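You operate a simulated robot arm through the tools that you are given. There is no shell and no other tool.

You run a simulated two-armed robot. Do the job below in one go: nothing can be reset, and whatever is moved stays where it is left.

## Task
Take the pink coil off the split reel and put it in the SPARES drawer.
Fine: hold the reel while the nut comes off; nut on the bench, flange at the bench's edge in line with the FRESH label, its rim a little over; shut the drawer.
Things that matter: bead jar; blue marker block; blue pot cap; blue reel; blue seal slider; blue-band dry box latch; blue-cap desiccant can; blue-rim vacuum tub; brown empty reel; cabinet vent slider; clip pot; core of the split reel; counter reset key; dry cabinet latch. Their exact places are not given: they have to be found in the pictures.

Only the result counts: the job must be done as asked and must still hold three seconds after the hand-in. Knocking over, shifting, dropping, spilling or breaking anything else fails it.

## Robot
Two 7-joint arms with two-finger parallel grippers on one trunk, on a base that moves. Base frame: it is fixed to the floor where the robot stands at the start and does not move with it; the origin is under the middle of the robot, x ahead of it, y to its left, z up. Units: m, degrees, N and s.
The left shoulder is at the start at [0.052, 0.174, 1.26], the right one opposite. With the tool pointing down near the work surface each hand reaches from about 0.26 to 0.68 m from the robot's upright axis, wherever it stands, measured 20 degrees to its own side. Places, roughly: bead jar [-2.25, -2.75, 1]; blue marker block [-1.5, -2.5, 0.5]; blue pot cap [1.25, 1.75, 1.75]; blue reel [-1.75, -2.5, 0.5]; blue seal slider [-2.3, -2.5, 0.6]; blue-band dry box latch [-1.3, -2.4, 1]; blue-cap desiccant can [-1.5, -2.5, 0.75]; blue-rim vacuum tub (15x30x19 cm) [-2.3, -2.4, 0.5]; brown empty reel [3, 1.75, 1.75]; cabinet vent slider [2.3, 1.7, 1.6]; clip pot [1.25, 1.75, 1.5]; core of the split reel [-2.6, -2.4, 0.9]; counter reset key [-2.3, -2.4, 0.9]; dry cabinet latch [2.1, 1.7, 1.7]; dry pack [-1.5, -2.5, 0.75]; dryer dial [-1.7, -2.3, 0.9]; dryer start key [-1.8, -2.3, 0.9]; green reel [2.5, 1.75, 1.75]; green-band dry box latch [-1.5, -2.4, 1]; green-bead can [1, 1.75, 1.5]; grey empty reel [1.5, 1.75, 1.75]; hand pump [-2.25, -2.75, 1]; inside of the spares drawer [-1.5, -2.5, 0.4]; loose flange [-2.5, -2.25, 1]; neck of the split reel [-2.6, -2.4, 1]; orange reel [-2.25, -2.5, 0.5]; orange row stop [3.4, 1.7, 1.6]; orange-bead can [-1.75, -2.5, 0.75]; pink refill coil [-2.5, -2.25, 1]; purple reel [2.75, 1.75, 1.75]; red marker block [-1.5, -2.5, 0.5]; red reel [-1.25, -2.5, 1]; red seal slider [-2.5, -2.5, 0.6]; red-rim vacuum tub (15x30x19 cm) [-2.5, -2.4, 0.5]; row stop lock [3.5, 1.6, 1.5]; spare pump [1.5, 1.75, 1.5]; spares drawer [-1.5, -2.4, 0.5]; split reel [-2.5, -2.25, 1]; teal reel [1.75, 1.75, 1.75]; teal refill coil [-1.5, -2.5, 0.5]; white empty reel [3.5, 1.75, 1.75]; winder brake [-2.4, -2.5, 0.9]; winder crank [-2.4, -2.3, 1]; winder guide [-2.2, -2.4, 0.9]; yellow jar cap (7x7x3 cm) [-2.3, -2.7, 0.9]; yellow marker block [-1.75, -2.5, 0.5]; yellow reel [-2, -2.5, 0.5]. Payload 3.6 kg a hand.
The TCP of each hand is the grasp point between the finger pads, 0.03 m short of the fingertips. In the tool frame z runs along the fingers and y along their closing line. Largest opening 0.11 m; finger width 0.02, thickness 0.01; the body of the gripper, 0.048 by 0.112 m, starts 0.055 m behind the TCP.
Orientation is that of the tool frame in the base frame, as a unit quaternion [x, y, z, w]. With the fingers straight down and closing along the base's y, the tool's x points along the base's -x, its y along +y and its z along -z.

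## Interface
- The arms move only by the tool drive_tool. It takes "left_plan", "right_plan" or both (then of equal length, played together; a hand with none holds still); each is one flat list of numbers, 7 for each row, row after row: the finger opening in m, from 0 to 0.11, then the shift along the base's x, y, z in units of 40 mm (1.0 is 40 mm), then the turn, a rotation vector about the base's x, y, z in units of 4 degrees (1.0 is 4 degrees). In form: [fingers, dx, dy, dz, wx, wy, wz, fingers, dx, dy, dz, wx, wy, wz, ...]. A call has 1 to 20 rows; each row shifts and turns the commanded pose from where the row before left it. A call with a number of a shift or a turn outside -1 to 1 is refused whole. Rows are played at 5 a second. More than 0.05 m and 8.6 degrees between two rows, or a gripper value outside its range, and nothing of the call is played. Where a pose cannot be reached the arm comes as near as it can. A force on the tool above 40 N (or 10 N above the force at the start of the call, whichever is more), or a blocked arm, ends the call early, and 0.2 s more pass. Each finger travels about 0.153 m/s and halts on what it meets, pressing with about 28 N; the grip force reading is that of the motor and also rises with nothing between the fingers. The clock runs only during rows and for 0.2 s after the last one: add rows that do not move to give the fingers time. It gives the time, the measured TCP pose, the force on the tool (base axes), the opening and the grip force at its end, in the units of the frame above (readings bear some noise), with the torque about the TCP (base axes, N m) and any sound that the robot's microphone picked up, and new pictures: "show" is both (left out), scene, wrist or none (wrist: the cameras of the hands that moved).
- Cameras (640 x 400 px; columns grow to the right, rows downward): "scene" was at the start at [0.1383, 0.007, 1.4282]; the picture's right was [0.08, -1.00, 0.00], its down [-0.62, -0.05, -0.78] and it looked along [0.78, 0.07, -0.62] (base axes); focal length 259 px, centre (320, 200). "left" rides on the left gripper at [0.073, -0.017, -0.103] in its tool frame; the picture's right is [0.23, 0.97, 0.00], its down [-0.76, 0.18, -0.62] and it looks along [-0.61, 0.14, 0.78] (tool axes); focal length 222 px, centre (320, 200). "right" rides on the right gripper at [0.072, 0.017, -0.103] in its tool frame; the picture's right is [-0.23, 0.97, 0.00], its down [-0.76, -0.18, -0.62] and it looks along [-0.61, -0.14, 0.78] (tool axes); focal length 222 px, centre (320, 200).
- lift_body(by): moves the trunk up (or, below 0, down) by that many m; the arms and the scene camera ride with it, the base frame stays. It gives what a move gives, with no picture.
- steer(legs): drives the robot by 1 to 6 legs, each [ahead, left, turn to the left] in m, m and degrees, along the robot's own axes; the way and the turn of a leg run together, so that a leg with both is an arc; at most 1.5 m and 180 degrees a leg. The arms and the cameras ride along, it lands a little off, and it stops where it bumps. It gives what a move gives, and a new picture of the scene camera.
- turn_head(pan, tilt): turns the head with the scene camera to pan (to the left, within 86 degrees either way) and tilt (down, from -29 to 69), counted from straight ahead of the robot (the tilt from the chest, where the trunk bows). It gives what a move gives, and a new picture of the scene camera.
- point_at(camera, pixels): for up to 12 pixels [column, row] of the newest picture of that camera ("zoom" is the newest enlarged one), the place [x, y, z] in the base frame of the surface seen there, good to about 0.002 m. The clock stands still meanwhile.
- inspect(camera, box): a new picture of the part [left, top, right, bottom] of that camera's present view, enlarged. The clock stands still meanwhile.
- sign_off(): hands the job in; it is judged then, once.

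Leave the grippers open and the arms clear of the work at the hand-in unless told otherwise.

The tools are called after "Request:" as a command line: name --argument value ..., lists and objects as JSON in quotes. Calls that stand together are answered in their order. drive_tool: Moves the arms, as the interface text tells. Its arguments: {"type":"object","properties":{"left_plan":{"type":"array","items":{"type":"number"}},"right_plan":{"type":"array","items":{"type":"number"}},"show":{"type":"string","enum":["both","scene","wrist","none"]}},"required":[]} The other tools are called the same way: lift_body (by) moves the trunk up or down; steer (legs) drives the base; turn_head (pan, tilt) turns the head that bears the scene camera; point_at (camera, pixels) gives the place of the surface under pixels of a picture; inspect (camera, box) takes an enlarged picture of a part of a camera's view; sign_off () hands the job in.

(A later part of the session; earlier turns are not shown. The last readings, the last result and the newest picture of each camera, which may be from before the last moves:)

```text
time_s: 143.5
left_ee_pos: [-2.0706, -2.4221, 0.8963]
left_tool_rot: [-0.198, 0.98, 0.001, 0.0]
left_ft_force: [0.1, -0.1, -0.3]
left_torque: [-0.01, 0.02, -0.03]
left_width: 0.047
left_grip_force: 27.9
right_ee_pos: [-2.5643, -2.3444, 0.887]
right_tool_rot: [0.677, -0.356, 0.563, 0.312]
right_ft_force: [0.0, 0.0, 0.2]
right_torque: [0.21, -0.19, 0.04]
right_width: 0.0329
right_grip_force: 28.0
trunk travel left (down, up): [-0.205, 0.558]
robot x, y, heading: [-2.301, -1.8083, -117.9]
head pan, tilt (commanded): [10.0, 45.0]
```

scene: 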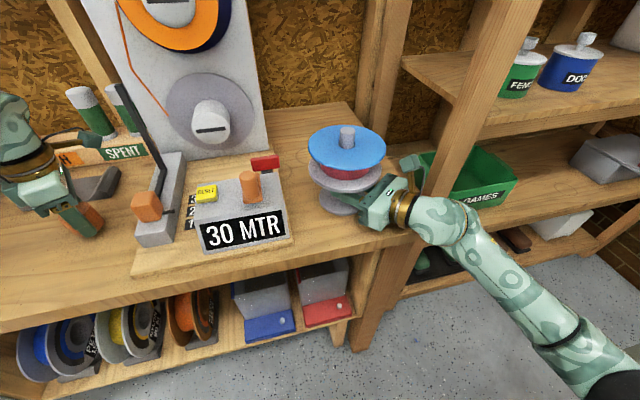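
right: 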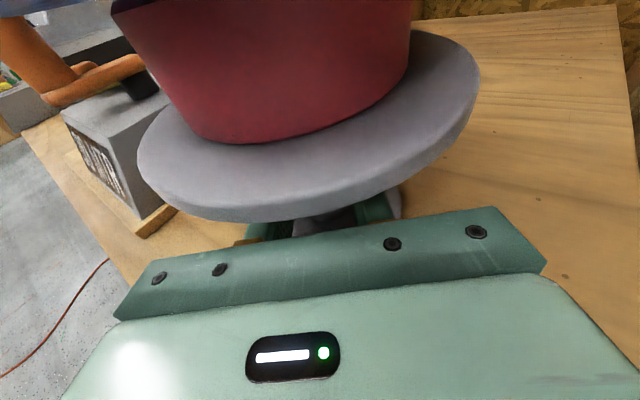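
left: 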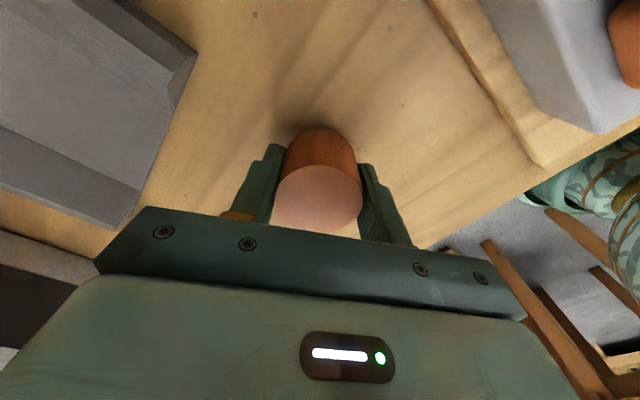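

Request:
drive_tool --left_plan '[0.03, 0, 0, -0.06, 0, 0, 0, 0.03, 0, 0, -0.06, 0, 0, 0, 0.03, 0, 0, -0.05, 0, 0, 0, 0.03, 0, 0, -0.05, 0, 0, 0, 0.03, 0, 0, 0, 0, 0, 0]' --show "none"

```text
time_s: 144.7
left_ee_pos: [-2.07, -2.4232, 0.8869]
left_tool_rot: [-0.198, 0.98, 0.001, 0.001]
left_ft_force: [0.3, -0.4, -0.2]
left_torque: [0.0, 0.02, 0.01]
left_width: 0.0467
left_grip_force: 28.4
right_ee_pos: [-2.5638, -2.344, 0.8874]
right_tool_rot: [0.678, -0.356, 0.563, 0.311]
right_ft_force: [0.7, -0.1, 0.7]
right_torque: [0.2, -0.19, 0.02]
right_width: 0.0333
right_grip_force: 28.2
trunk travel left (down, up): [-0.205, 0.558]
robot x, y, heading: [-2.304, -1.8029, -118.1]
head pan, tilt (commanded): [10.0, 45.0]
```

No contact yet at 0.887. I'll continue in 1 mm steps.

Request:
drive_tool --left_plan '[0.03, 0, 0, -0.025, 0, 0, 0, 0.03, 0, 0, -0.025, 0, 0, 0, 0.03, 0, 0, -0.025, 0, 0, 0, 0.03, 0, 0, 0, 0, 0, 0]' --show "none"

```text
time_s: 145.7
left_ee_pos: [-2.0705, -2.4239, 0.8839]
left_tool_rot: [-0.198, 0.98, 0.0, 0.0]
left_ft_force: [0.6, -0.3, -0.6]
left_torque: [-0.01, 0.01, 0.04]
left_width: 0.0468
left_grip_force: 27.5
right_ee_pos: [-2.5648, -2.3437, 0.8874]
right_tool_rot: [0.678, -0.356, 0.563, 0.311]
right_ft_force: [0.9, 1.3, -0.1]
right_torque: [0.23, -0.22, 0.0]
right_width: 0.0332
right_grip_force: 28.1
trunk travel left (down, up): [-0.205, 0.558]
robot x, y, heading: [-2.3054, -1.8046, -118.3]
head pan, tilt (commanded): [10.0, 45.0]
```

Request:
inspect --camera "left" --box '[230, 90, 410, 250]'

Request:
point_at --camera "zoom" --pixels '[[315, 400], [315, 330], [320, 200], [320, 150], [300, 120], [200, 100], [450, 150]]'

```text
2.50 times, centred on (320, 170) of left
```

zoom: 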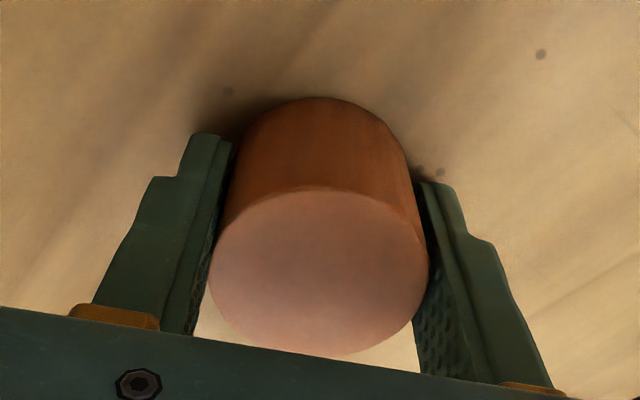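

```text
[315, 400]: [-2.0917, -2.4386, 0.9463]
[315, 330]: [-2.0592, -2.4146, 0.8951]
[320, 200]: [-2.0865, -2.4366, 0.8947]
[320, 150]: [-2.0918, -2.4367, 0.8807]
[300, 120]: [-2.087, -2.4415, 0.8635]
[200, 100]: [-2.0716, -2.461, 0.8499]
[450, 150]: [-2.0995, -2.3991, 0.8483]
```

The nut's top reads 0.895 and it's 0.047 tall, so its bottom is right on the bench. I'll open the fingers gently and rise straight up.

Request:
drive_tool --left_plan '[0.03, 0, 0, -0.015, 0, 0, 0, 0.047, 0, 0, 0, 0, 0, 0, 0.05, 0, 0, 0, 0, 0, 0, 0.056, 0, 0, 0, 0, 0, 0, 0.07, 0, 0, 0, 0, 0, 0, 0.08, 0, 0, 0, 0, 0, 0, 0.08, 0, 0, 0.25, 0, 0, 0, 0.08, 0, 0, 0.5, 0, 0, 0, 0.08, 0, 0, 0.7, 0, 0, 0, 0.08, 0, 0, 0.8, 0, 0, 0, 0.09, 0, 0, 0.8, 0, 0, 0, 0.1, 0, 0, 0.8, 0, 0, 0, 0.11, 0, 0, 0.8, 0, 0, 0, 0.11, 0, 0, 0, 0, 0, 0]'

```text
time_s: 148.7
left_ee_pos: [-2.0685, -2.422, 1.0699]
left_tool_rot: [-0.199, 0.98, 0.001, 0.001]
left_ft_force: [0.2, 0.9, -0.1]
left_torque: [0.0, -0.02, 0.02]
left_width: 0.1103
left_grip_force: 0.0
right_ee_pos: [-2.5645, -2.3443, 0.888]
right_tool_rot: [0.678, -0.356, 0.563, 0.312]
right_ft_force: [-0.9, 0.4, 0.4]
right_torque: [0.22, -0.18, 0.08]
right_width: 0.0331
right_grip_force: 27.6
trunk travel left (down, up): [-0.205, 0.558]
robot x, y, heading: [-2.3023, -1.8052, -118.0]
head pan, tilt (commanded): [10.0, 45.0]
```

scene: 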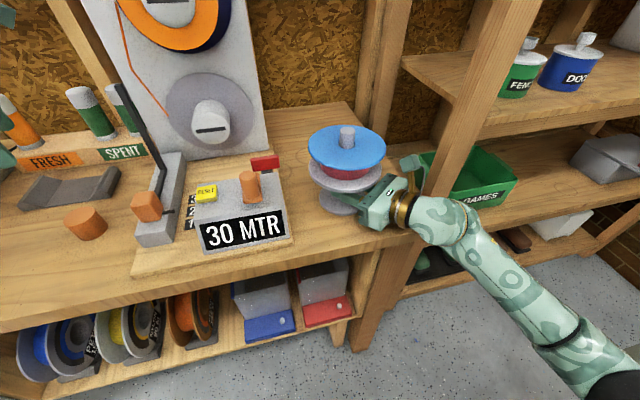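
left: 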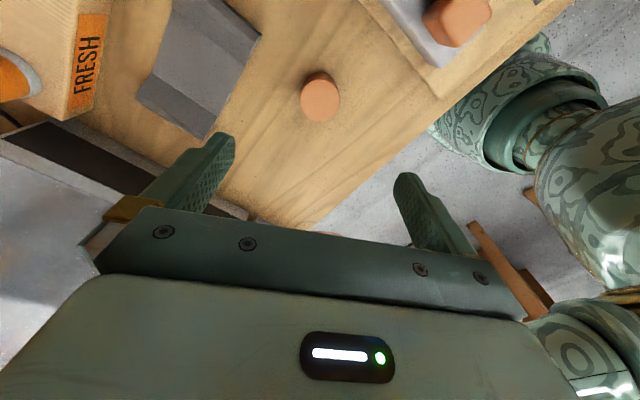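

The nut is standing on the bench. Now I'll retract the left hand to a safe place and unwind its wrist to neutral.

Request:
drive_tool --left_plan '[0.11, 0, 0, 0.4, 0, 0, -1, 0.11, 0, 0, 0.4, 0, 0, -1, 0.11, 0, 0.2, 0.3, 0, 0, -1, 0.11, 0, 0.3, 0.2, 0, 0, -1, 0.11, 0, 0.3, 0.2, 0, 0, -1, 0.11, 0, 0.3, 0.2, 0, 0, -1, 0.11, 0, 0.3, 0, 0, 0, -1, 0.11, 0, 0.3, 0, 0, 0, -1, 0.11, 0, 0.3, 0, 0, 0, -1, 0.11, 0, 0.3, 0, 0, 0, -1, 0.11, 0, 0.3, 0, 0, 0, -1, 0.11, 0, 0.3, 0, 0, 0, -1, 0.11, 0, 0.3, 0, 0, 0, -1, 0.11, 0, 0.3, 0, 0, 0, -1, 0.11, 0, 0, 0, 0, 0, -1, 0.11, 0, 0, 0, 0, 0, -1, 0.11, 0, 0, 0, 0, 0, -1, 0.11, 0, 0, 0, 0, 0, -1, 0.11, 0, 0, 0, 0, 0, -1, 0.11, 0, 0, 0, 0, 0, -1]' --show "none"

Request:
drive_tool --left_plan '[0.11, 0, 0, 0, 0, 0, -1, 0.11, 0, 0, 0, 0, 0, -1, 0.11, 0, 0, 0, 0, 0, -1, 0.11, 0, 0, 0, 0, 0, -1, 0.11, 0, 0, 0, 0, 0, -1, 0.11, 0, 0, 0, 0, 0, -1, 0.11, 0, 0, 0, 0, 0, -1, 0.11, 0, 0, 0, 0, 0, -1, 0.11, 0, 0, 0, 0, 0, -1, 0.11, 0, 0, 0, 0, 0, -1, 0.11, 0, 0, 0, 0, 0, -1, 0.11, 0, 0, 0, 0, 0, -1, 0.11, 0, 0, 0, 0, 0, -1, 0.11, 0, 0, 0, 0, 0, -1, 0.11, 0, 0, 0, 0, 0, -1]' --show "scene"

```text
time_s: 152.9
left_ee_pos: [-2.1161, -2.3144, 1.1111]
left_tool_rot: [0.478, 0.878, 0.001, 0.001]
left_ft_force: [-0.1, 0.9, -0.3]
left_torque: [-0.03, -0.02, 0.01]
left_width: 0.1099
left_grip_force: 0.0
left hand out of reach, approached as far as the arm can: row 5, 6, 7, 8, 9, 10, 11, 12, 13, 14
right_ee_pos: [-2.564, -2.3435, 0.8874]
right_tool_rot: [0.677, -0.357, 0.563, 0.312]
right_ft_force: [0.2, 0.0, 0.7]
right_torque: [0.16, -0.19, 0.0]
right_width: 0.0332
right_grip_force: 27.8
trunk travel left (down, up): [-0.205, 0.558]
robot x, y, heading: [-2.3005, -1.8062, -118.3]
head pan, tilt (commanded): [10.0, 45.0]
```

```text
time_s: 156.1
left_ee_pos: [-2.1922, -2.2921, 1.0733]
left_tool_rot: [0.853, 0.522, -0.001, 0.0]
left_ft_force: [-0.2, 0.0, 0.2]
left_torque: [-0.04, -0.01, -0.02]
left_width: 0.1098
left_grip_force: 0.2
left hand out of reach, approached as far as the arm can: row 6, 7, 8, 9, 10, 11, 12, 13, 14, 15
right_ee_pos: [-2.5642, -2.344, 0.8872]
right_tool_rot: [0.677, -0.356, 0.563, 0.312]
right_ft_force: [-0.3, 0.1, 0.8]
right_torque: [0.2, -0.17, 0.01]
right_width: 0.0331
right_grip_force: 27.9
trunk travel left (down, up): [-0.205, 0.558]
robot x, y, heading: [-2.3024, -1.8049, -117.8]
head pan, tilt (commanded): [10.0, 45.0]
```

scene: 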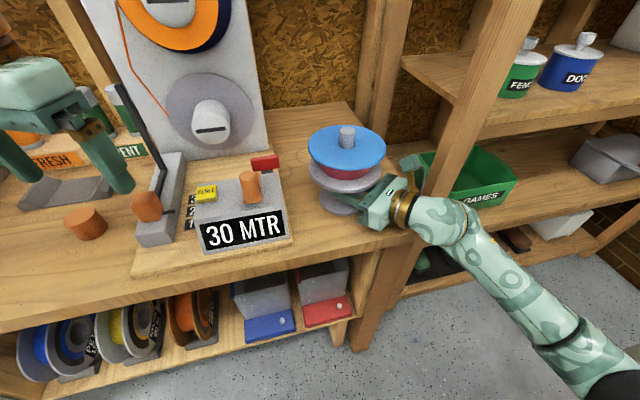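

The left hand is neutral and clear. Now I'll open the right hand and withdraw it straight back along its pointing line.

Request:
drive_tool --right_plan '[0.036, 0, 0, 0, 0, 0, 0, 0.042, 0, 0, 0, 0, 0, 0, 0.06, 0, 0, 0, 0, 0, 0, 0.09, 0, 0, 0, 0, 0, 0, 0.11, 0, 0, 0, 0, 0, 0, 0.11, -0.2, 0.305, 0, 0, 0, 0, 0.11, -0.274, 0.418, 0, 0, 0, 0, 0.11, -0.274, 0.418, 0, 0, 0, 0, 0.11, -0.274, 0.418, 0, 0, 0, 0, 0.11, -0.274, 0.418, 0, 0, 0, 0, 0.11, -0.274, 0.418, 0, 0, 0, 0, 0.11, -0.274, 0.418, 0, 0, 0, 0, 0.11, -0.274, 0.418, 0, 0, 0, 0, 0.11, -0.2, 0.305, 0, 0, 0, 0, 0.11, 0, 0, 0, 0, 0, 0]'

```text
time_s: 159.3
left_ee_pos: [-2.1917, -2.2914, 1.0742]
left_tool_rot: [0.853, 0.523, 0.0, 0.0]
left_ft_force: [-0.1, 0.4, 0.6]
left_torque: [-0.02, 0.04, -0.01]
left_width: 0.11
left_grip_force: 0.1
right_ee_pos: [-2.6568, -2.2018, 0.8898]
right_tool_rot: [0.678, -0.356, 0.562, 0.311]
right_ft_force: [-0.3, -0.7, -0.6]
right_torque: [0.02, 0.0, 0.01]
right_width: 0.11
right_grip_force: 0.1
trunk travel left (down, up): [-0.205, 0.558]
robot x, y, heading: [-2.3011, -1.8064, -118.2]
head pan, tilt (commanded): [10.0, 45.0]
```

scene: 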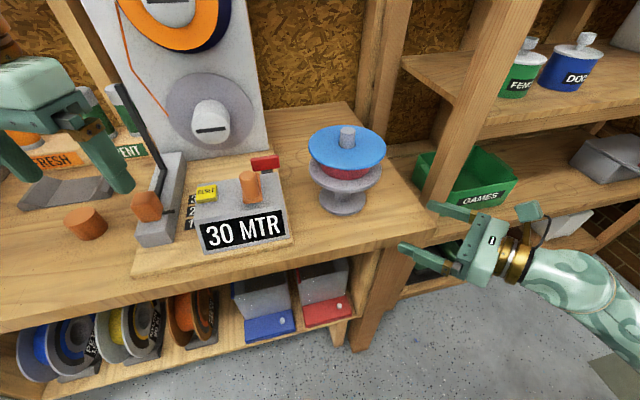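
right: 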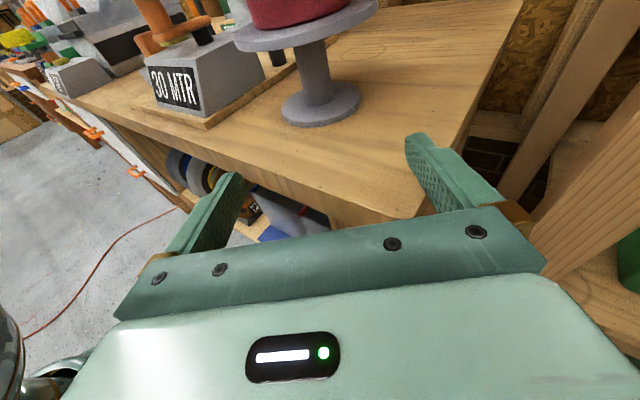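

The right hand is out and the reel is undisturbed. Next I'll take the loose blue flange by its rim, with the hand level and fingers closing vertically. I'll raise the trunk 0.1 m, then roll the hand 90° with the camera to its left and take out the 10° tilt.

Request:
lift_body --by 0.1

Request:
drive_tool --right_plan '[0.11, 0, 0, 0, -0.5406, 0.8219, 0.1729, 0.11, 0, 0, 0, -0.5406, 0.8219, 0.1729, 0.11, 0, 0, 0, -0.5406, 0.8219, 0.1729, 0.11, 0, 0, 0, -0.5406, 0.8219, 0.1729, 0.11, 0, 0, 0, -0.5406, 0.8219, 0.1729, 0.11, 0, 0, 0, -0.5406, 0.8219, 0.1729, 0.11, 0, 0, 0, -0.5406, 0.8219, 0.1729, 0.11, 0, 0, 0, -0.5406, 0.8219, 0.1729, 0.11, 0, 0, 0, -0.5406, 0.8219, 0.1729, 0.11, 0, 0, 0, -0.5406, 0.8219, 0.1729, 0.11, 0, 0, 0, -0.5406, 0.8219, 0.1729, 0.11, 0, 0, 0, -0.5406, 0.8219, 0.1729, 0.11, 0, 0, 0, -0.5406, 0.8219, 0.1729, 0.11, 0, 0, 0, -0.5406, 0.8219, 0.1729, 0.11, 0, 0, 0, -0.5406, 0.8219, 0.1729, 0.11, 0, 0, 0, -0.5406, 0.8219, 0.1729, 0.11, 0, 0, 0, -0.5406, 0.8219, 0.1729, 0.11, 0, 0, 0, -0.5406, 0.8219, 0.1729, 0.11, 0, 0, 0, -0.5406, 0.8219, 0.1729, 0.11, 0, 0, 0, -0.5406, 0.8219, 0.1729]'

```text
time_s: 160.6
left_ee_pos: [-2.1921, -2.2931, 1.1741]
left_tool_rot: [0.853, 0.522, 0.0, 0.0]
left_ft_force: [-0.1, -0.7, 0.5]
left_torque: [-0.01, -0.01, 0.01]
left_width: 0.1099
left_grip_force: 0.1
right_ee_pos: [-2.6568, -2.2021, 0.9882]
right_tool_rot: [0.678, -0.356, 0.563, 0.311]
right_ft_force: [0.6, 0.7, -0.7]
right_torque: [-0.02, 0.0, 0.02]
right_width: 0.1099
right_grip_force: 0.0
trunk travel left (down, up): [-0.305, 0.458]
robot x, y, heading: [-2.3018, -1.8098, -118.1]
head pan, tilt (commanded): [10.0, 45.0]
```

```text
time_s: 164.8
left_ee_pos: [-2.1918, -2.2929, 1.1738]
left_tool_rot: [0.853, 0.523, -0.001, 0.0]
left_ft_force: [0.9, -0.2, -0.2]
left_torque: [0.02, 0.03, 0.0]
left_width: 0.1098
left_grip_force: 0.1
right_ee_pos: [-2.657, -2.2019, 0.9897]
right_tool_rot: [0.748, 0.162, 0.23, 0.601]
right_ft_force: [-0.4, -0.8, -0.5]
right_torque: [0.01, -0.02, 0.0]
right_width: 0.11
right_grip_force: 0.2
trunk travel left (down, up): [-0.305, 0.458]
robot x, y, heading: [-2.3021, -1.805, -118.4]
head pan, tilt (commanded): [10.0, 45.0]
```

scene: 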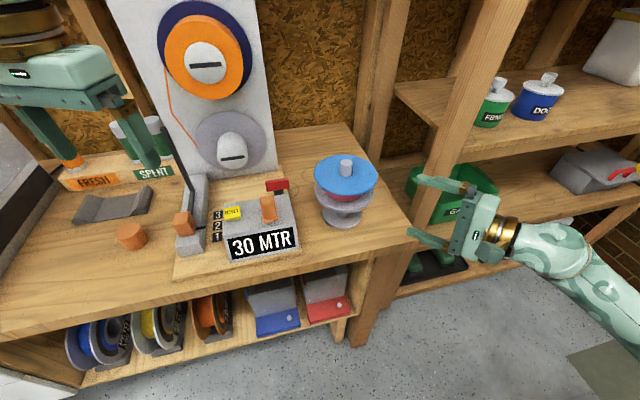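
right: 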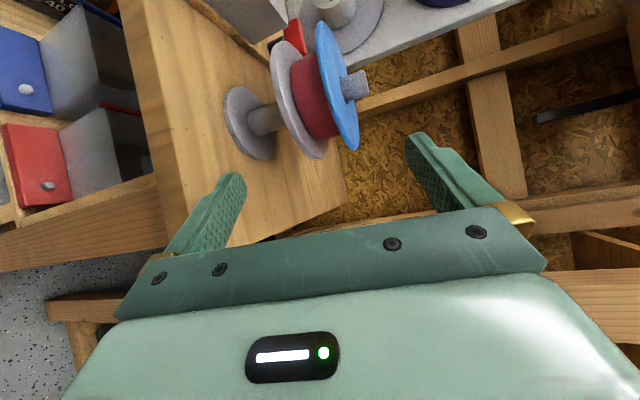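

The roll went fine. I'll apply the remaining small correction so the hand is exactly level with the fingers one above the other.

Request:
drive_tool --right_plan '[0.11, 0, 0, 0, -0.806, 0.117, 0.047, 0.11, 0, 0, 0, -0.806, 0.117, 0.047, 0.11, 0, 0, 0, -0.806, 0.117, 0.047, 0.11, 0, 0, 0, -0.806, 0.117, 0.047, 0.11, 0, 0, 0, 0, 0, 0]'

```text
time_s: 166.0
left_ee_pos: [-2.1921, -2.2932, 1.1742]
left_tool_rot: [0.853, 0.522, -0.001, 0.001]
left_ft_force: [-0.3, 0.8, -1.0]
left_torque: [0.02, 0.03, -0.01]
left_width: 0.1098
left_grip_force: 0.2
right_ee_pos: [-2.6568, -2.2026, 0.9889]
right_tool_rot: [0.679, 0.202, 0.204, 0.676]
right_ft_force: [-0.7, 0.4, 0.2]
right_torque: [-0.01, 0.0, 0.04]
right_width: 0.1099
right_grip_force: 0.0
trunk travel left (down, up): [-0.305, 0.458]
robot x, y, heading: [-2.3022, -1.8015, -118.2]
head pan, tilt (commanded): [10.0, 45.0]
```

scene: 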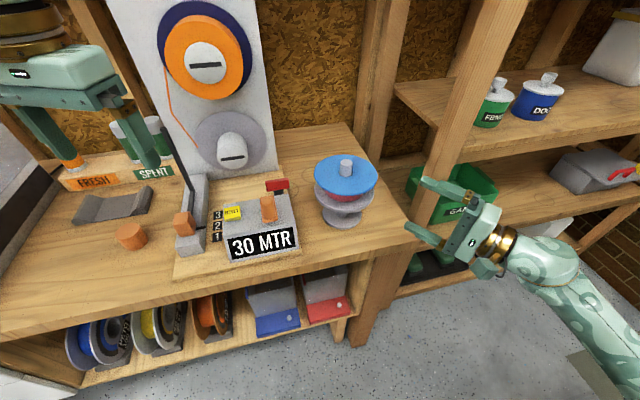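
right: 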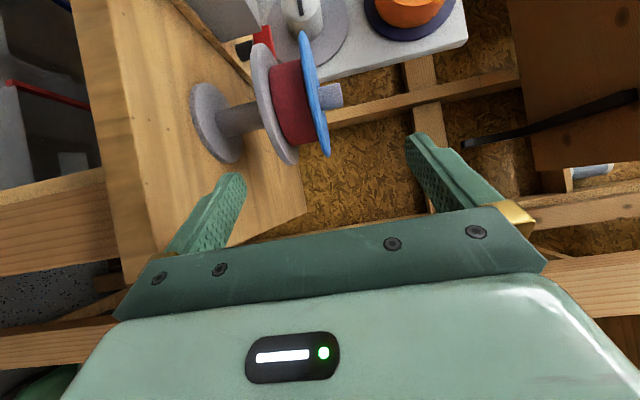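

The hand is level now. I'll measure the blue flange's thickness and rim from this edge-on view.

Request:
inspect --camera "right" --box '[220, 20, 380, 180]'

Request:
point_at --camera "zoom" --pixels '[[405, 330], [420, 335], [380, 300], [395, 250], [370, 200], [300, 350], [320, 280], [250, 250], [480, 300], [350, 120], [430, 330], [270, 330]]'

```text
2.50 times, centred on (300, 100) of right
```

zoom: 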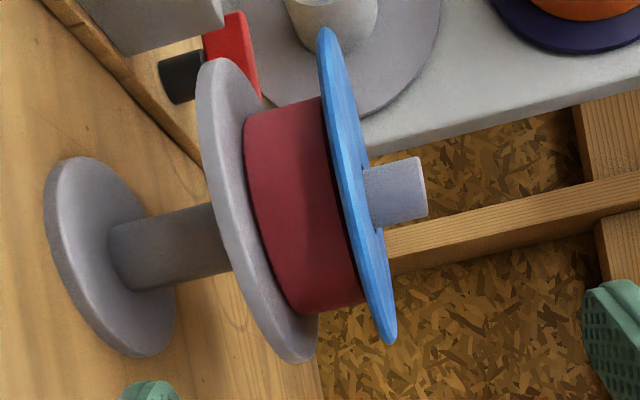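

```text
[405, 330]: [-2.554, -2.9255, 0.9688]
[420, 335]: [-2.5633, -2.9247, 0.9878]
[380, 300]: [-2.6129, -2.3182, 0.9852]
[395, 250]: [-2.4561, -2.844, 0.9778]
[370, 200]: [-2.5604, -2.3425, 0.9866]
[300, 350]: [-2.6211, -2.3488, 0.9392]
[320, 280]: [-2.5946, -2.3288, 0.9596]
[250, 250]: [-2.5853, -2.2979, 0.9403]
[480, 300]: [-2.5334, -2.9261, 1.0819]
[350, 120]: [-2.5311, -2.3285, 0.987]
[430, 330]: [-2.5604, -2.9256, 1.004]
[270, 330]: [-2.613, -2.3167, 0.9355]
```

Request:
point_at --camera "zoom" --pixels '[[343, 190], [350, 215], [356, 245], [365, 280], [372, 290], [330, 100], [336, 130], [380, 330], [390, 335], [385, 315], [240, 270], [225, 240]]'

```text
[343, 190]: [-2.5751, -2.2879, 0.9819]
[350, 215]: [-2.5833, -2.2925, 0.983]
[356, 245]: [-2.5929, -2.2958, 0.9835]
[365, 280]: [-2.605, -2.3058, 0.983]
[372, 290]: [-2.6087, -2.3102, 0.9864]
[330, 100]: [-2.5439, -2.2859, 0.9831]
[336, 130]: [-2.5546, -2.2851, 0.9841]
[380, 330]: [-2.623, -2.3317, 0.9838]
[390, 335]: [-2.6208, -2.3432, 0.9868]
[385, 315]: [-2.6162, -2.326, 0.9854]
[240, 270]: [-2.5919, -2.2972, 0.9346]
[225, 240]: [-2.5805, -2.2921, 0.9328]
```

The flange has centre (-2.555, -2.356), radius ≈0.0715 and z 0.980–0.987. My hand is aligned with its centre. I'll narrow the fingers to 0.04, set the height to 0.9835, and move forward so the tips overlap the rim by about 15 mm, short of the coil.

Request:
drive_tool --right_plan '[0.08, 0, 0, -0.068, 0, 0, 0, 0.05, 0, 0, -0.068, 0, 0, 0, 0.04, 0, 0, 0, 0, 0, 0, 0.04, 0.22, -0.335, 0, 0, 0, 0, 0.04, 0.22, -0.335, 0, 0, 0, 0, 0.04, 0.22, -0.335, 0, 0, 0, 0, 0.04, 0.22, -0.335, 0, 0, 0, 0, 0.04, 0.22, -0.335, 0, 0, 0, 0, 0.04, 0, 0, 0, 0, 0, 0]'

```text
time_s: 168.0
left_ee_pos: [-2.1921, -2.2921, 1.1736]
left_tool_rot: [0.854, 0.521, 0.0, 0.002]
left_ft_force: [0.5, 0.4, -0.2]
left_torque: [-0.01, 0.01, -0.02]
left_width: 0.1099
left_grip_force: 0.1
right_ee_pos: [-2.6138, -2.2684, 0.9838]
right_tool_rot: [0.679, 0.202, 0.204, 0.676]
right_ft_force: [0.4, 0.0, 0.2]
right_torque: [0.0, 0.0, -0.01]
right_width: 0.0398
right_grip_force: 0.1
trunk travel left (down, up): [-0.305, 0.458]
robot x, y, heading: [-2.3012, -1.8105, -118.2]
head pan, tilt (commanded): [10.0, 45.0]
```

scene: 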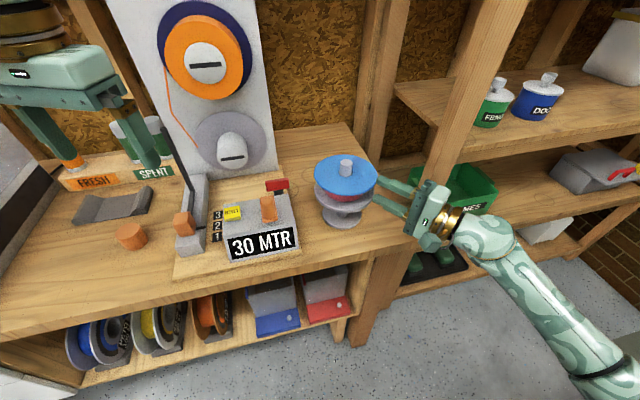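
right: 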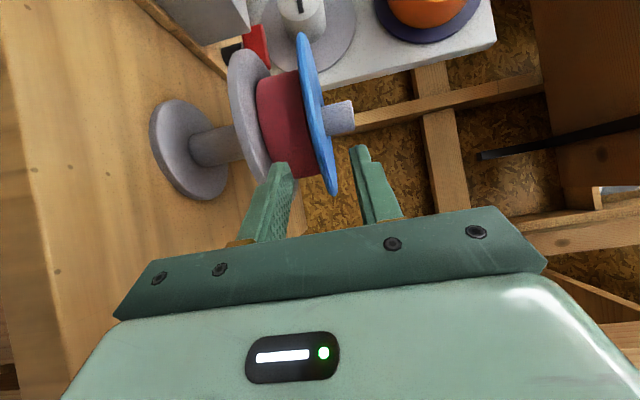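

The rim is between the fingertips. I'll go forward the last 19 mm, then look before closing.

Request:
drive_tool --right_plan '[0.04, 0.13, -0.2, 0, 0, 0, 0, 0.04, 0.13, -0.2, 0, 0, 0, 0, 0.04, 0, 0, 0, 0, 0, 0]' --show "wrist"

Request:
inspect --camera "right" --box '[220, 60, 420, 240]'

```text
time_s: 168.8
left_ee_pos: [-2.1914, -2.2929, 1.1739]
left_tool_rot: [0.853, 0.522, 0.0, 0.001]
left_ft_force: [0.1, -0.2, -0.2]
left_torque: [0.0, 0.0, 0.02]
left_width: 0.11
left_grip_force: 0.0
right_ee_pos: [-2.6027, -2.2859, 0.9849]
right_tool_rot: [0.678, 0.202, 0.204, 0.676]
right_ft_force: [0.2, -0.3, 0.2]
right_torque: [-0.05, 0.01, 0.02]
right_width: 0.0401
right_grip_force: 0.1
trunk travel left (down, up): [-0.305, 0.458]
robot x, y, heading: [-2.3006, -1.805, -118.1]
head pan, tilt (commanded): [10.0, 45.0]
```

right: 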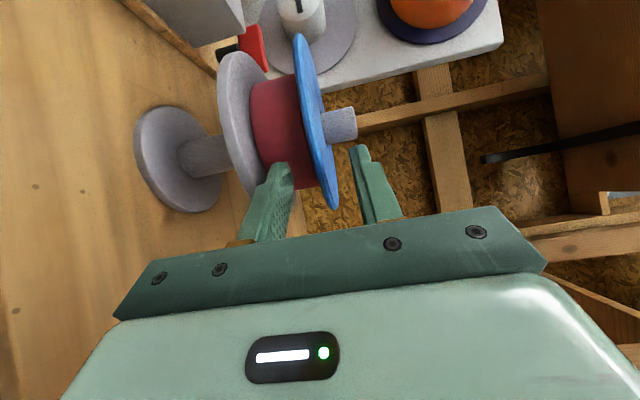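

```text
2.22 times, centred on (320, 150) of right
```

zoom: 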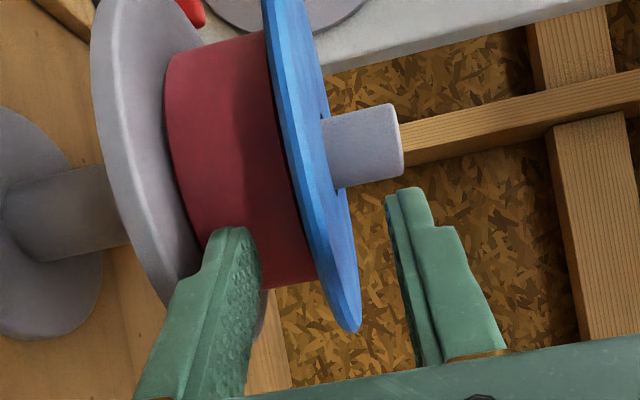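

The rim is centred between the pads, with the lower finger clear of the coil. I'll close slowly on it.

Request:
drive_tool --right_plan '[0.03, 0, 0, 0, 0, 0, 0, 0.02, 0, 0, 0, 0, 0, 0, 0.015, 0, 0, 0, 0, 0, 0, 0.011, 0, 0, 0, 0, 0, 0, 0.009, 0, 0, 0, 0, 0, 0, 0.007, 0, 0, 0, 0, 0, 0, 0.004, 0, 0, 0, 0, 0, 0, 0.0, 0, 0, 0, 0, 0, 0, 0.0, 0, 0, 0, 0, 0, 0]'

```text
time_s: 170.8
left_ee_pos: [-2.1926, -2.2921, 1.1746]
left_tool_rot: [0.853, 0.522, -0.001, 0.0]
left_ft_force: [1.4, 0.0, 0.0]
left_torque: [0.0, 0.02, 0.02]
left_width: 0.1101
left_grip_force: 0.1
right_ee_pos: [-2.6035, -2.2852, 0.984]
right_tool_rot: [0.679, 0.202, 0.204, 0.676]
right_ft_force: [-0.4, 0.9, 2.6]
right_torque: [-0.08, -0.05, -0.01]
right_width: 0.0055
right_grip_force: 27.5
trunk travel left (down, up): [-0.305, 0.458]
robot x, y, heading: [-2.3032, -1.8036, -118.4]
head pan, tilt (commanded): [10.0, 45.0]
```

scene: 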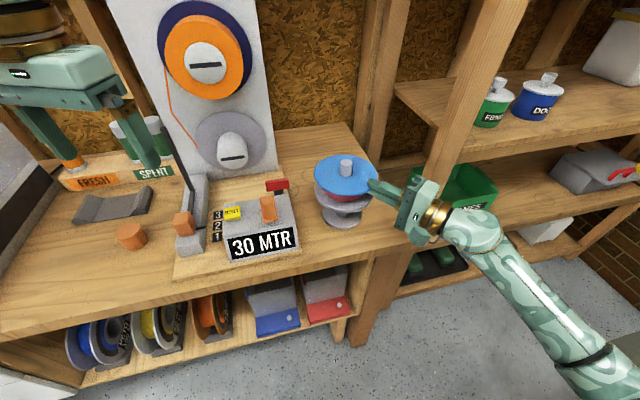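
right: 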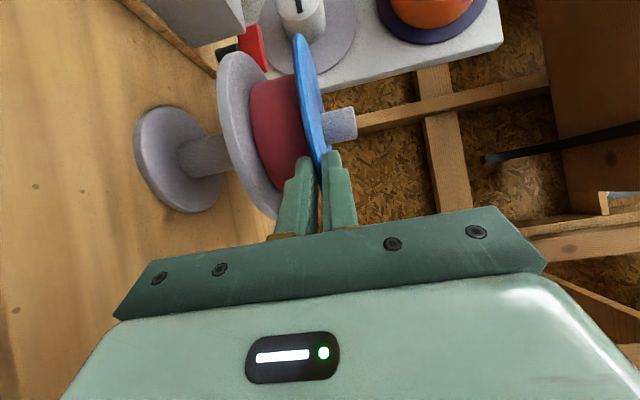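

The rim is gripped, thickness 5.5 mm, with little force. I'll lift slowly along the post and watch the forces.

Request:
drive_tool --right_plan '[0.0, 0, 0, 0.05, 0, 0, 0, 0.0, 0, 0, 0.05, 0, 0, 0, 0.0, 0, 0, 0.05, 0, 0, 0, 0.0, 0, 0, 0.05, 0, 0, 0, 0.0, 0, 0, 0, 0, 0, 0]'

```text
time_s: 172.0
left_ee_pos: [-2.1915, -2.2937, 1.1749]
left_tool_rot: [0.854, 0.521, -0.001, 0.0]
left_ft_force: [1.3, 0.2, -0.4]
left_torque: [-0.02, 0.04, -0.02]
left_width: 0.11
left_grip_force: 0.2
right_ee_pos: [-2.6042, -2.2855, 0.9925]
right_tool_rot: [0.679, 0.201, 0.204, 0.676]
right_ft_force: [-0.2, -0.2, -1.5]
right_torque: [0.06, 0.0, -0.03]
right_width: 0.0054
right_grip_force: 27.6
trunk travel left (down, up): [-0.305, 0.458]
robot x, y, heading: [-2.3052, -1.8039, -117.9]
head pan, tilt (commanded): [10.0, 45.0]
```

scene: 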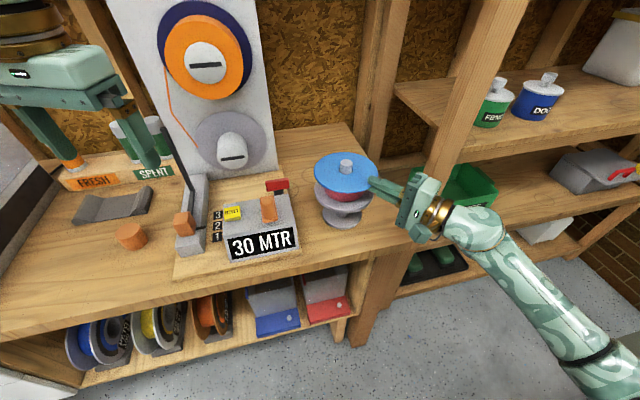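
right: 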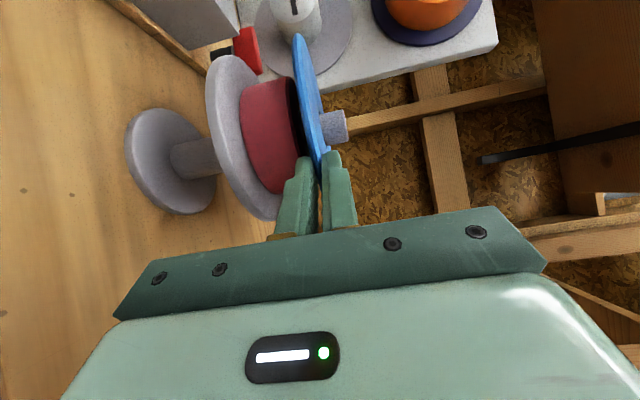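

The flange has risen alone with only about 1.5 N, its own weight. I'll keep lifting clear of the post top at 1.015, then go higher.

Request:
drive_tool --right_plan '[0.0, 0, 0, 0.1, 0, 0, 0, 0.0, 0, 0, 0.1, 0, 0, 0, 0.0, 0, 0, 0.1, 0, 0, 0, 0.0, 0, 0, 0.1, 0, 0, 0, 0.0, 0, 0, 0.1, 0, 0, 0, 0.0, 0, 0, 0.1, 0, 0, 0, 0.0, 0, 0, 0.1, 0, 0, 0, 0.0, 0, 0, 0.15, 0, 0, 0, 0.0, 0, 0, 0.2, 0, 0, 0, 0.0, 0, 0, 0.3, 0, 0, 0, 0.0, 0, 0, 0, 0, 0, 0]'

```text
time_s: 174.4
left_ee_pos: [-2.1931, -2.293, 1.1744]
left_tool_rot: [0.853, 0.522, -0.001, 0.0]
left_ft_force: [-0.6, 0.6, -0.8]
left_torque: [-0.03, -0.01, 0.01]
left_width: 0.11
left_grip_force: 0.0
right_ee_pos: [-2.603, -2.2852, 1.0438]
right_tool_rot: [0.679, 0.202, 0.205, 0.676]
right_ft_force: [-0.4, 1.0, -1.0]
right_torque: [0.05, 0.02, -0.01]
right_width: 0.0052
right_grip_force: 28.1
trunk travel left (down, up): [-0.305, 0.458]
robot x, y, heading: [-2.3043, -1.8058, -118.1]
head pan, tilt (commanded): [10.0, 45.0]
```

scene: 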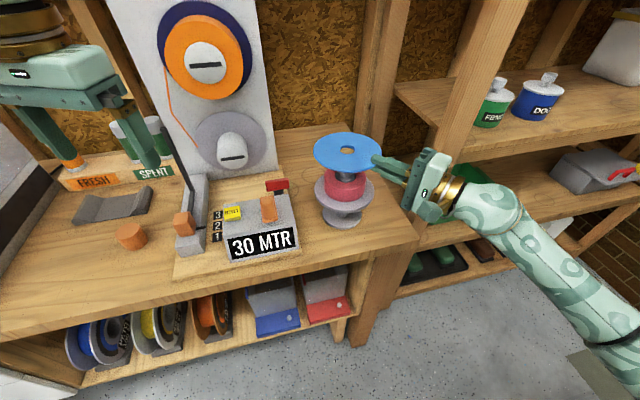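
right: 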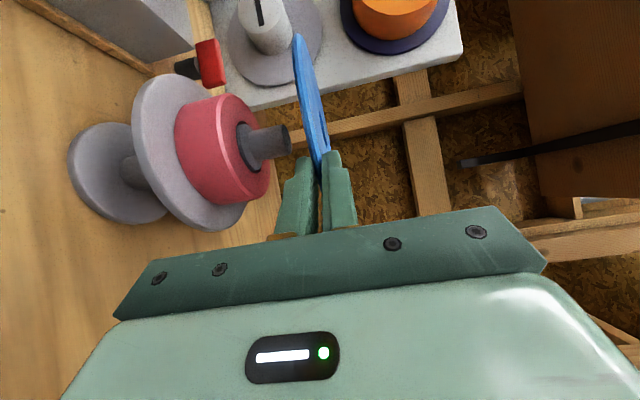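

The flange is free, and the coil and post are visible below. I'll raise it to about z 1.11 and draw it back a little, then look left to check clearances for the drive to the FRESH line.

Request:
drive_tool --right_plan '[0.0, 0, 0, 0.4, 0, 0, 0, 0.0, 0, 0, 0.4, 0, 0, 0, 0.0, 0, 0, 0.4, 0, 0, 0, 0.0, 0, 0, 0.4, 0, 0, 0, 0.0, -0.2, 0.3, 0.1, 0, 0, 0, 0.0, -0.25, 0.38, 0, 0, 0, 0, 0.0, -0.25, 0.38, 0, 0, 0, 0, 0.0, -0.25, 0.38, 0, 0, 0, 0, 0.0, -0.25, 0.38, 0, 0, 0, 0, 0.0, -0.2, 0.3, 0, 0, 0, 0, 0.0, 0, 0, 0, 0, 0, 0]' --show "wrist"

Request:
turn_head --pan 62 --tilt 30

```text
time_s: 176.8
left_ee_pos: [-2.1924, -2.294, 1.1738]
left_tool_rot: [0.853, 0.522, 0.0, 0.001]
left_ft_force: [-0.5, 0.5, -0.1]
left_torque: [0.04, -0.01, -0.02]
left_width: 0.11
left_grip_force: 0.1
right_ee_pos: [-2.6599, -2.2004, 1.1132]
right_tool_rot: [0.679, 0.202, 0.204, 0.676]
right_ft_force: [-0.7, 0.4, -1.5]
right_torque: [0.07, 0.03, -0.01]
right_width: 0.0053
right_grip_force: 28.1
trunk travel left (down, up): [-0.305, 0.458]
robot x, y, heading: [-2.3023, -1.8077, -118.0]
head pan, tilt (commanded): [10.0, 45.0]
```

right: 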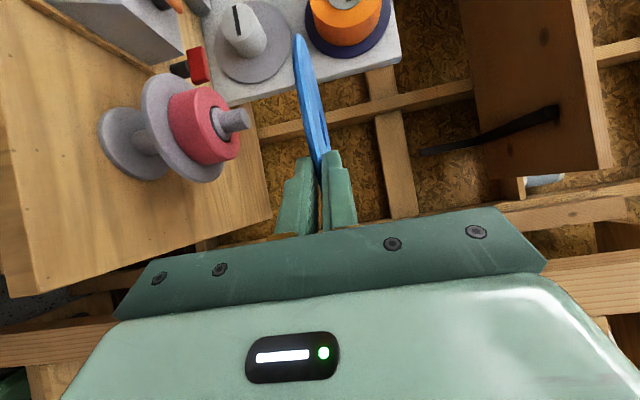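

```text
time_s: 178.0
left_ee_pos: [-2.1927, -2.2916, 1.1731]
left_tool_rot: [0.853, 0.522, -0.001, 0.0]
left_ft_force: [-0.2, 0.1, 0.5]
left_torque: [0.01, 0.0, 0.02]
left_width: 0.11
left_grip_force: 0.0
right_ee_pos: [-2.6594, -2.2004, 1.1139]
right_tool_rot: [0.678, 0.203, 0.204, 0.676]
right_ft_force: [-0.2, -0.5, -0.7]
right_torque: [0.0, 0.03, -0.02]
right_width: 0.0054
right_grip_force: 28.3
trunk travel left (down, up): [-0.305, 0.458]
robot x, y, heading: [-2.3063, -1.8038, -118.3]
head pan, tilt (commanded): [62.0, 30.0]
```

scene: 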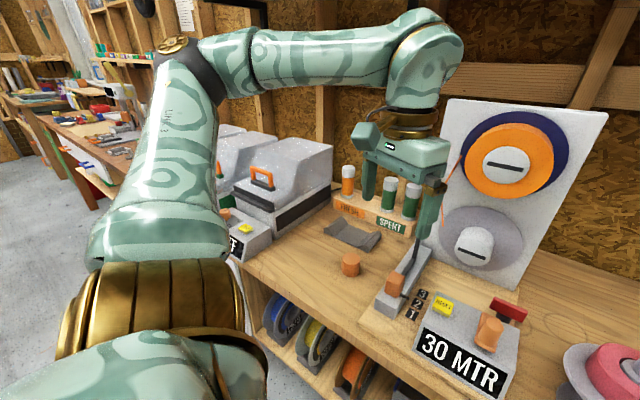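

I see the nut at (350, 262), the FRESH label at (350, 207), and the dryer at (245, 240). I'll measure these for the flange placement and left-hand clearance.

Request:
point_at --camera "scene" --pixels '[[350, 207], [337, 203], [363, 212], [262, 235], [270, 240], [250, 255], [320, 145], [285, 140], [262, 175], [280, 210], [245, 228], [290, 290]]'

Request:
inspect --camera "scene" --box '[210, 130, 410, 330]'

```text
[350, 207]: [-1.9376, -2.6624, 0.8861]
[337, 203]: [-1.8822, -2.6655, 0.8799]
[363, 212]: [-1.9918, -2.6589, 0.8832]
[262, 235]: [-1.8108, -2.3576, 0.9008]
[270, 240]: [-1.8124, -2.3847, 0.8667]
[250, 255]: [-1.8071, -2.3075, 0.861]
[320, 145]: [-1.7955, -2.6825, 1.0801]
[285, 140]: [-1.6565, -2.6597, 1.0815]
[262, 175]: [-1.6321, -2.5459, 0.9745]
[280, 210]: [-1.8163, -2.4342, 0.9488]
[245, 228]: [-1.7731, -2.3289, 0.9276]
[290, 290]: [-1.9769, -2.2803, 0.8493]
```

```text
2.00 times, centred on (310, 230) of scene
```

zoom: 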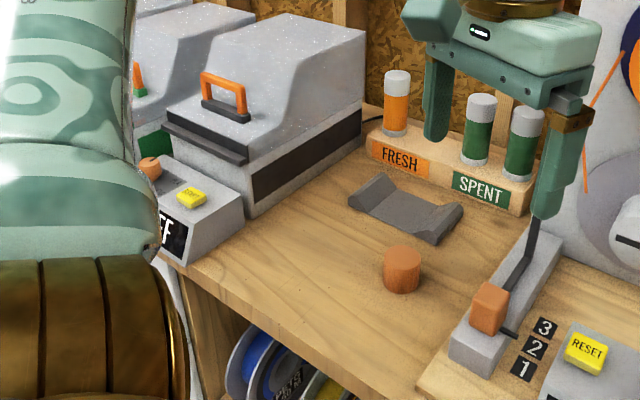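

FRESH is centred at x = -1.937, the dryer's right face is at x = -1.81, and the boxes top out at z 1.08, so the path is clear at my carrying height. I'll drive left, turned so the hand will face the bench edge more squarely.

Request:
steer --legs '[[-0.12, 0.04, 0], [-0.27, 0.55, 0], [0, 0, -13.4]]'

Request:
turn_head --pan 20 --tilt 40

```text
time_s: 183.2
left_ee_pos: [-1.5908, -2.2343, 1.1724]
left_tool_rot: [0.906, 0.423, 0.0, 0.002]
left_ft_force: [-0.9, 0.4, -0.3]
left_torque: [-0.02, -0.01, 0.01]
left_width: 0.1101
left_grip_force: 0.0
right_ee_pos: [-2.0246, -2.0407, 1.1131]
right_tool_rot: [0.697, 0.126, 0.127, 0.695]
right_ft_force: [-0.1, 0.8, -0.7]
right_torque: [0.06, 0.0, 0.0]
right_width: 0.0053
right_grip_force: 28.3
trunk travel left (down, up): [-0.305, 0.458]
robot x, y, heading: [-1.588, -1.7333, -130.7]
head pan, tilt (commanded): [62.0, 30.0]
```

scene: 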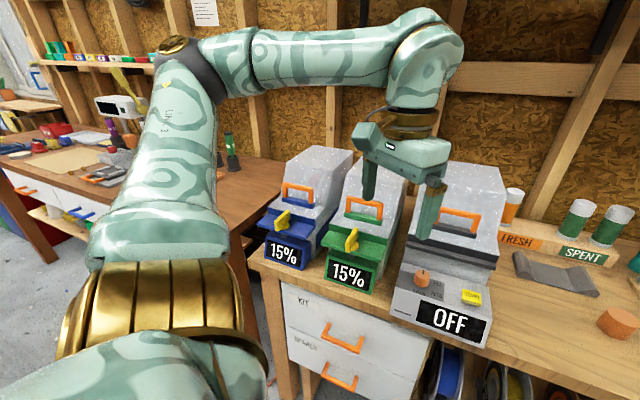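

```text
time_s: 184.3
left_ee_pos: [-1.5898, -2.233, 1.175]
left_tool_rot: [0.906, 0.423, 0.0, 0.001]
left_ft_force: [-0.1, -0.4, 0.3]
left_torque: [-0.01, -0.02, 0.04]
left_width: 0.11
left_grip_force: 0.0
right_ee_pos: [-2.0252, -2.0403, 1.1127]
right_tool_rot: [0.697, 0.125, 0.127, 0.694]
right_ft_force: [-0.7, 1.0, -0.5]
right_torque: [0.05, -0.01, -0.03]
right_width: 0.0054
right_grip_force: 27.8
trunk travel left (down, up): [-0.305, 0.458]
robot x, y, heading: [-1.5899, -1.735, -131.1]
head pan, tilt (commanded): [20.0, 40.0]
```

scene: 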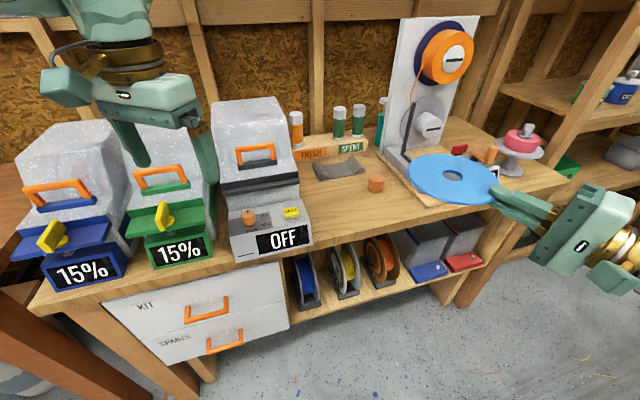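

I'm at the FRESH line with the flange held at (452, 178) in the picture. I'll measure the flange's rim and the bench edge near x = -1.94.

Request:
point_at --camera "scene" --pixels '[[409, 172], [452, 154], [490, 185], [455, 203], [330, 240], [345, 237], [360, 233], [345, 242], [375, 190], [312, 153], [345, 230], [345, 246]]'

Request:
inspect --camera "scene" --box '[280, 130, 440, 270]'

```text
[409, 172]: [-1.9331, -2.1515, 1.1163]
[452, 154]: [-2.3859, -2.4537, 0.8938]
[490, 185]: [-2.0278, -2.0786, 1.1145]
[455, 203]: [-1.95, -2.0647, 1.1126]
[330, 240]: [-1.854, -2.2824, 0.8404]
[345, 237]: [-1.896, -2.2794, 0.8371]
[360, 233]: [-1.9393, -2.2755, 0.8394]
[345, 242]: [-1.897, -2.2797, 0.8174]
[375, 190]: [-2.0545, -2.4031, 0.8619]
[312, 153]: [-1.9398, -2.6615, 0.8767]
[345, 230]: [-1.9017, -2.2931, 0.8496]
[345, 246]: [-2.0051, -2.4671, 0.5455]
```

```text
2.86 times, centred on (360, 200) of scene
```

zoom: 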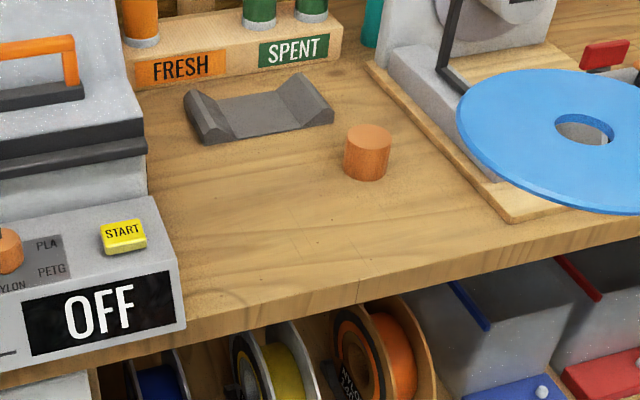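

The bench runs at a slight angle here: its edge is y≈-2.279 at x=-1.90 and -2.238 at x=-2.51. "In line with FRESH" square to the bench therefore means a flange centre near (-1.916, -2.328), with about 22 mm over the edge. First I'll move the left hand away from the bench, and yaw the right hand 16° so it meets the edge more squarely.

Request:
drive_tool --left_plan '[0.11, 0.15, 0.4, 0, 0, 0, 0, 0.11, 0.15, 0.4, 0, 0, 0, 0, 0.11, 0.15, 0.4, 0, 0, 0, 0, 0.11, 0.15, 0.4, 0, 0, 0, 0, 0.11, 0.15, 0.4, 0, 0, 0, 0, 0.11, 0.15, 0.4, 0, 0, 0, 0, 0.11, 0.15, 0.4, 0, 0, 0, 0, 0.11, 0, 0, 0, 0, 0, 0]' --right_plan '[0.0, 0, 0, 0, 0, 0, -0.5, 0.0, 0, 0, 0, 0, 0, -0.5, 0.0, 0, 0, 0, 0, 0, -0.5, 0.0, 0, 0, 0, 0, 0, -0.5, 0.0, 0, 0, 0, 0, 0, -0.5, 0.0, 0, 0, 0, 0, 0, -0.5, 0.0, 0, 0, 0, 0, 0, -0.5, 0.0, 0, 0, 0, 0, 0, -0.5]'

```text
time_s: 186.1
left_ee_pos: [-1.5484, -2.1208, 1.1733]
left_tool_rot: [0.906, 0.424, -0.001, 0.0]
left_ft_force: [0.2, -0.5, 0.0]
left_torque: [0.02, -0.02, 0.0]
left_width: 0.11
left_grip_force: 0.1
right_ee_pos: [-2.0248, -2.0397, 1.1126]
right_tool_rot: [0.708, 0.026, 0.029, 0.705]
right_ft_force: [-0.8, 0.4, 0.0]
right_torque: [0.05, 0.0, 0.01]
right_width: 0.0054
right_grip_force: 27.8
trunk travel left (down, up): [-0.305, 0.458]
robot x, y, heading: [-1.5901, -1.7328, -130.8]
head pan, tilt (commanded): [20.0, 40.0]
```

scene: 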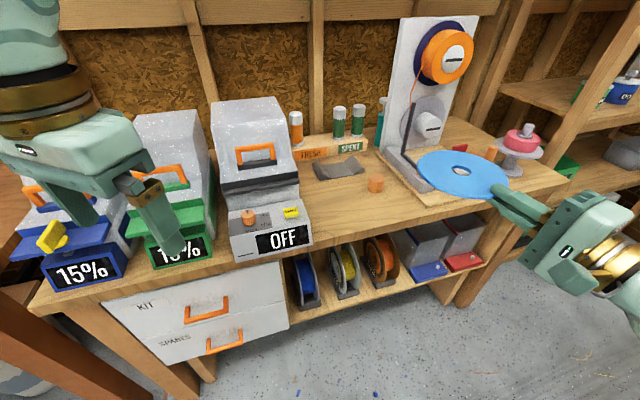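
right: 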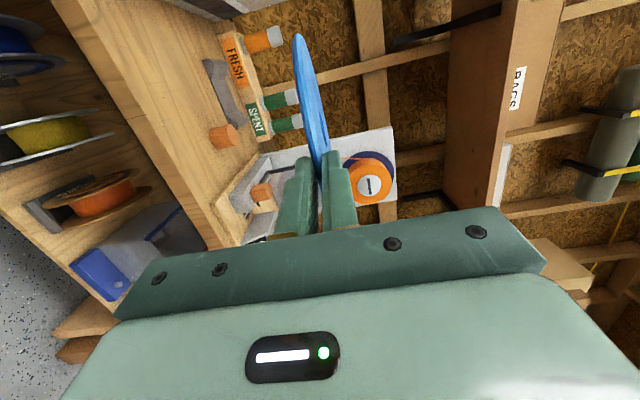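
left: 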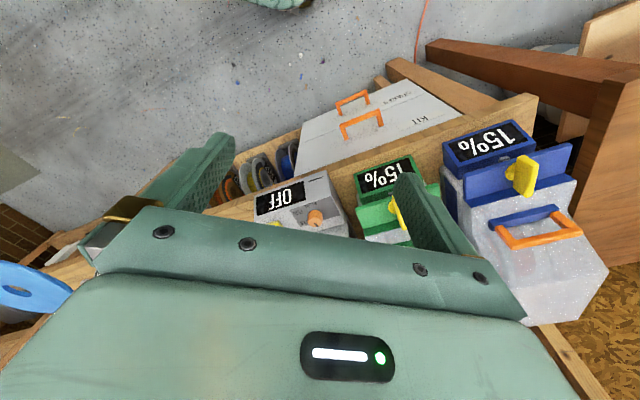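

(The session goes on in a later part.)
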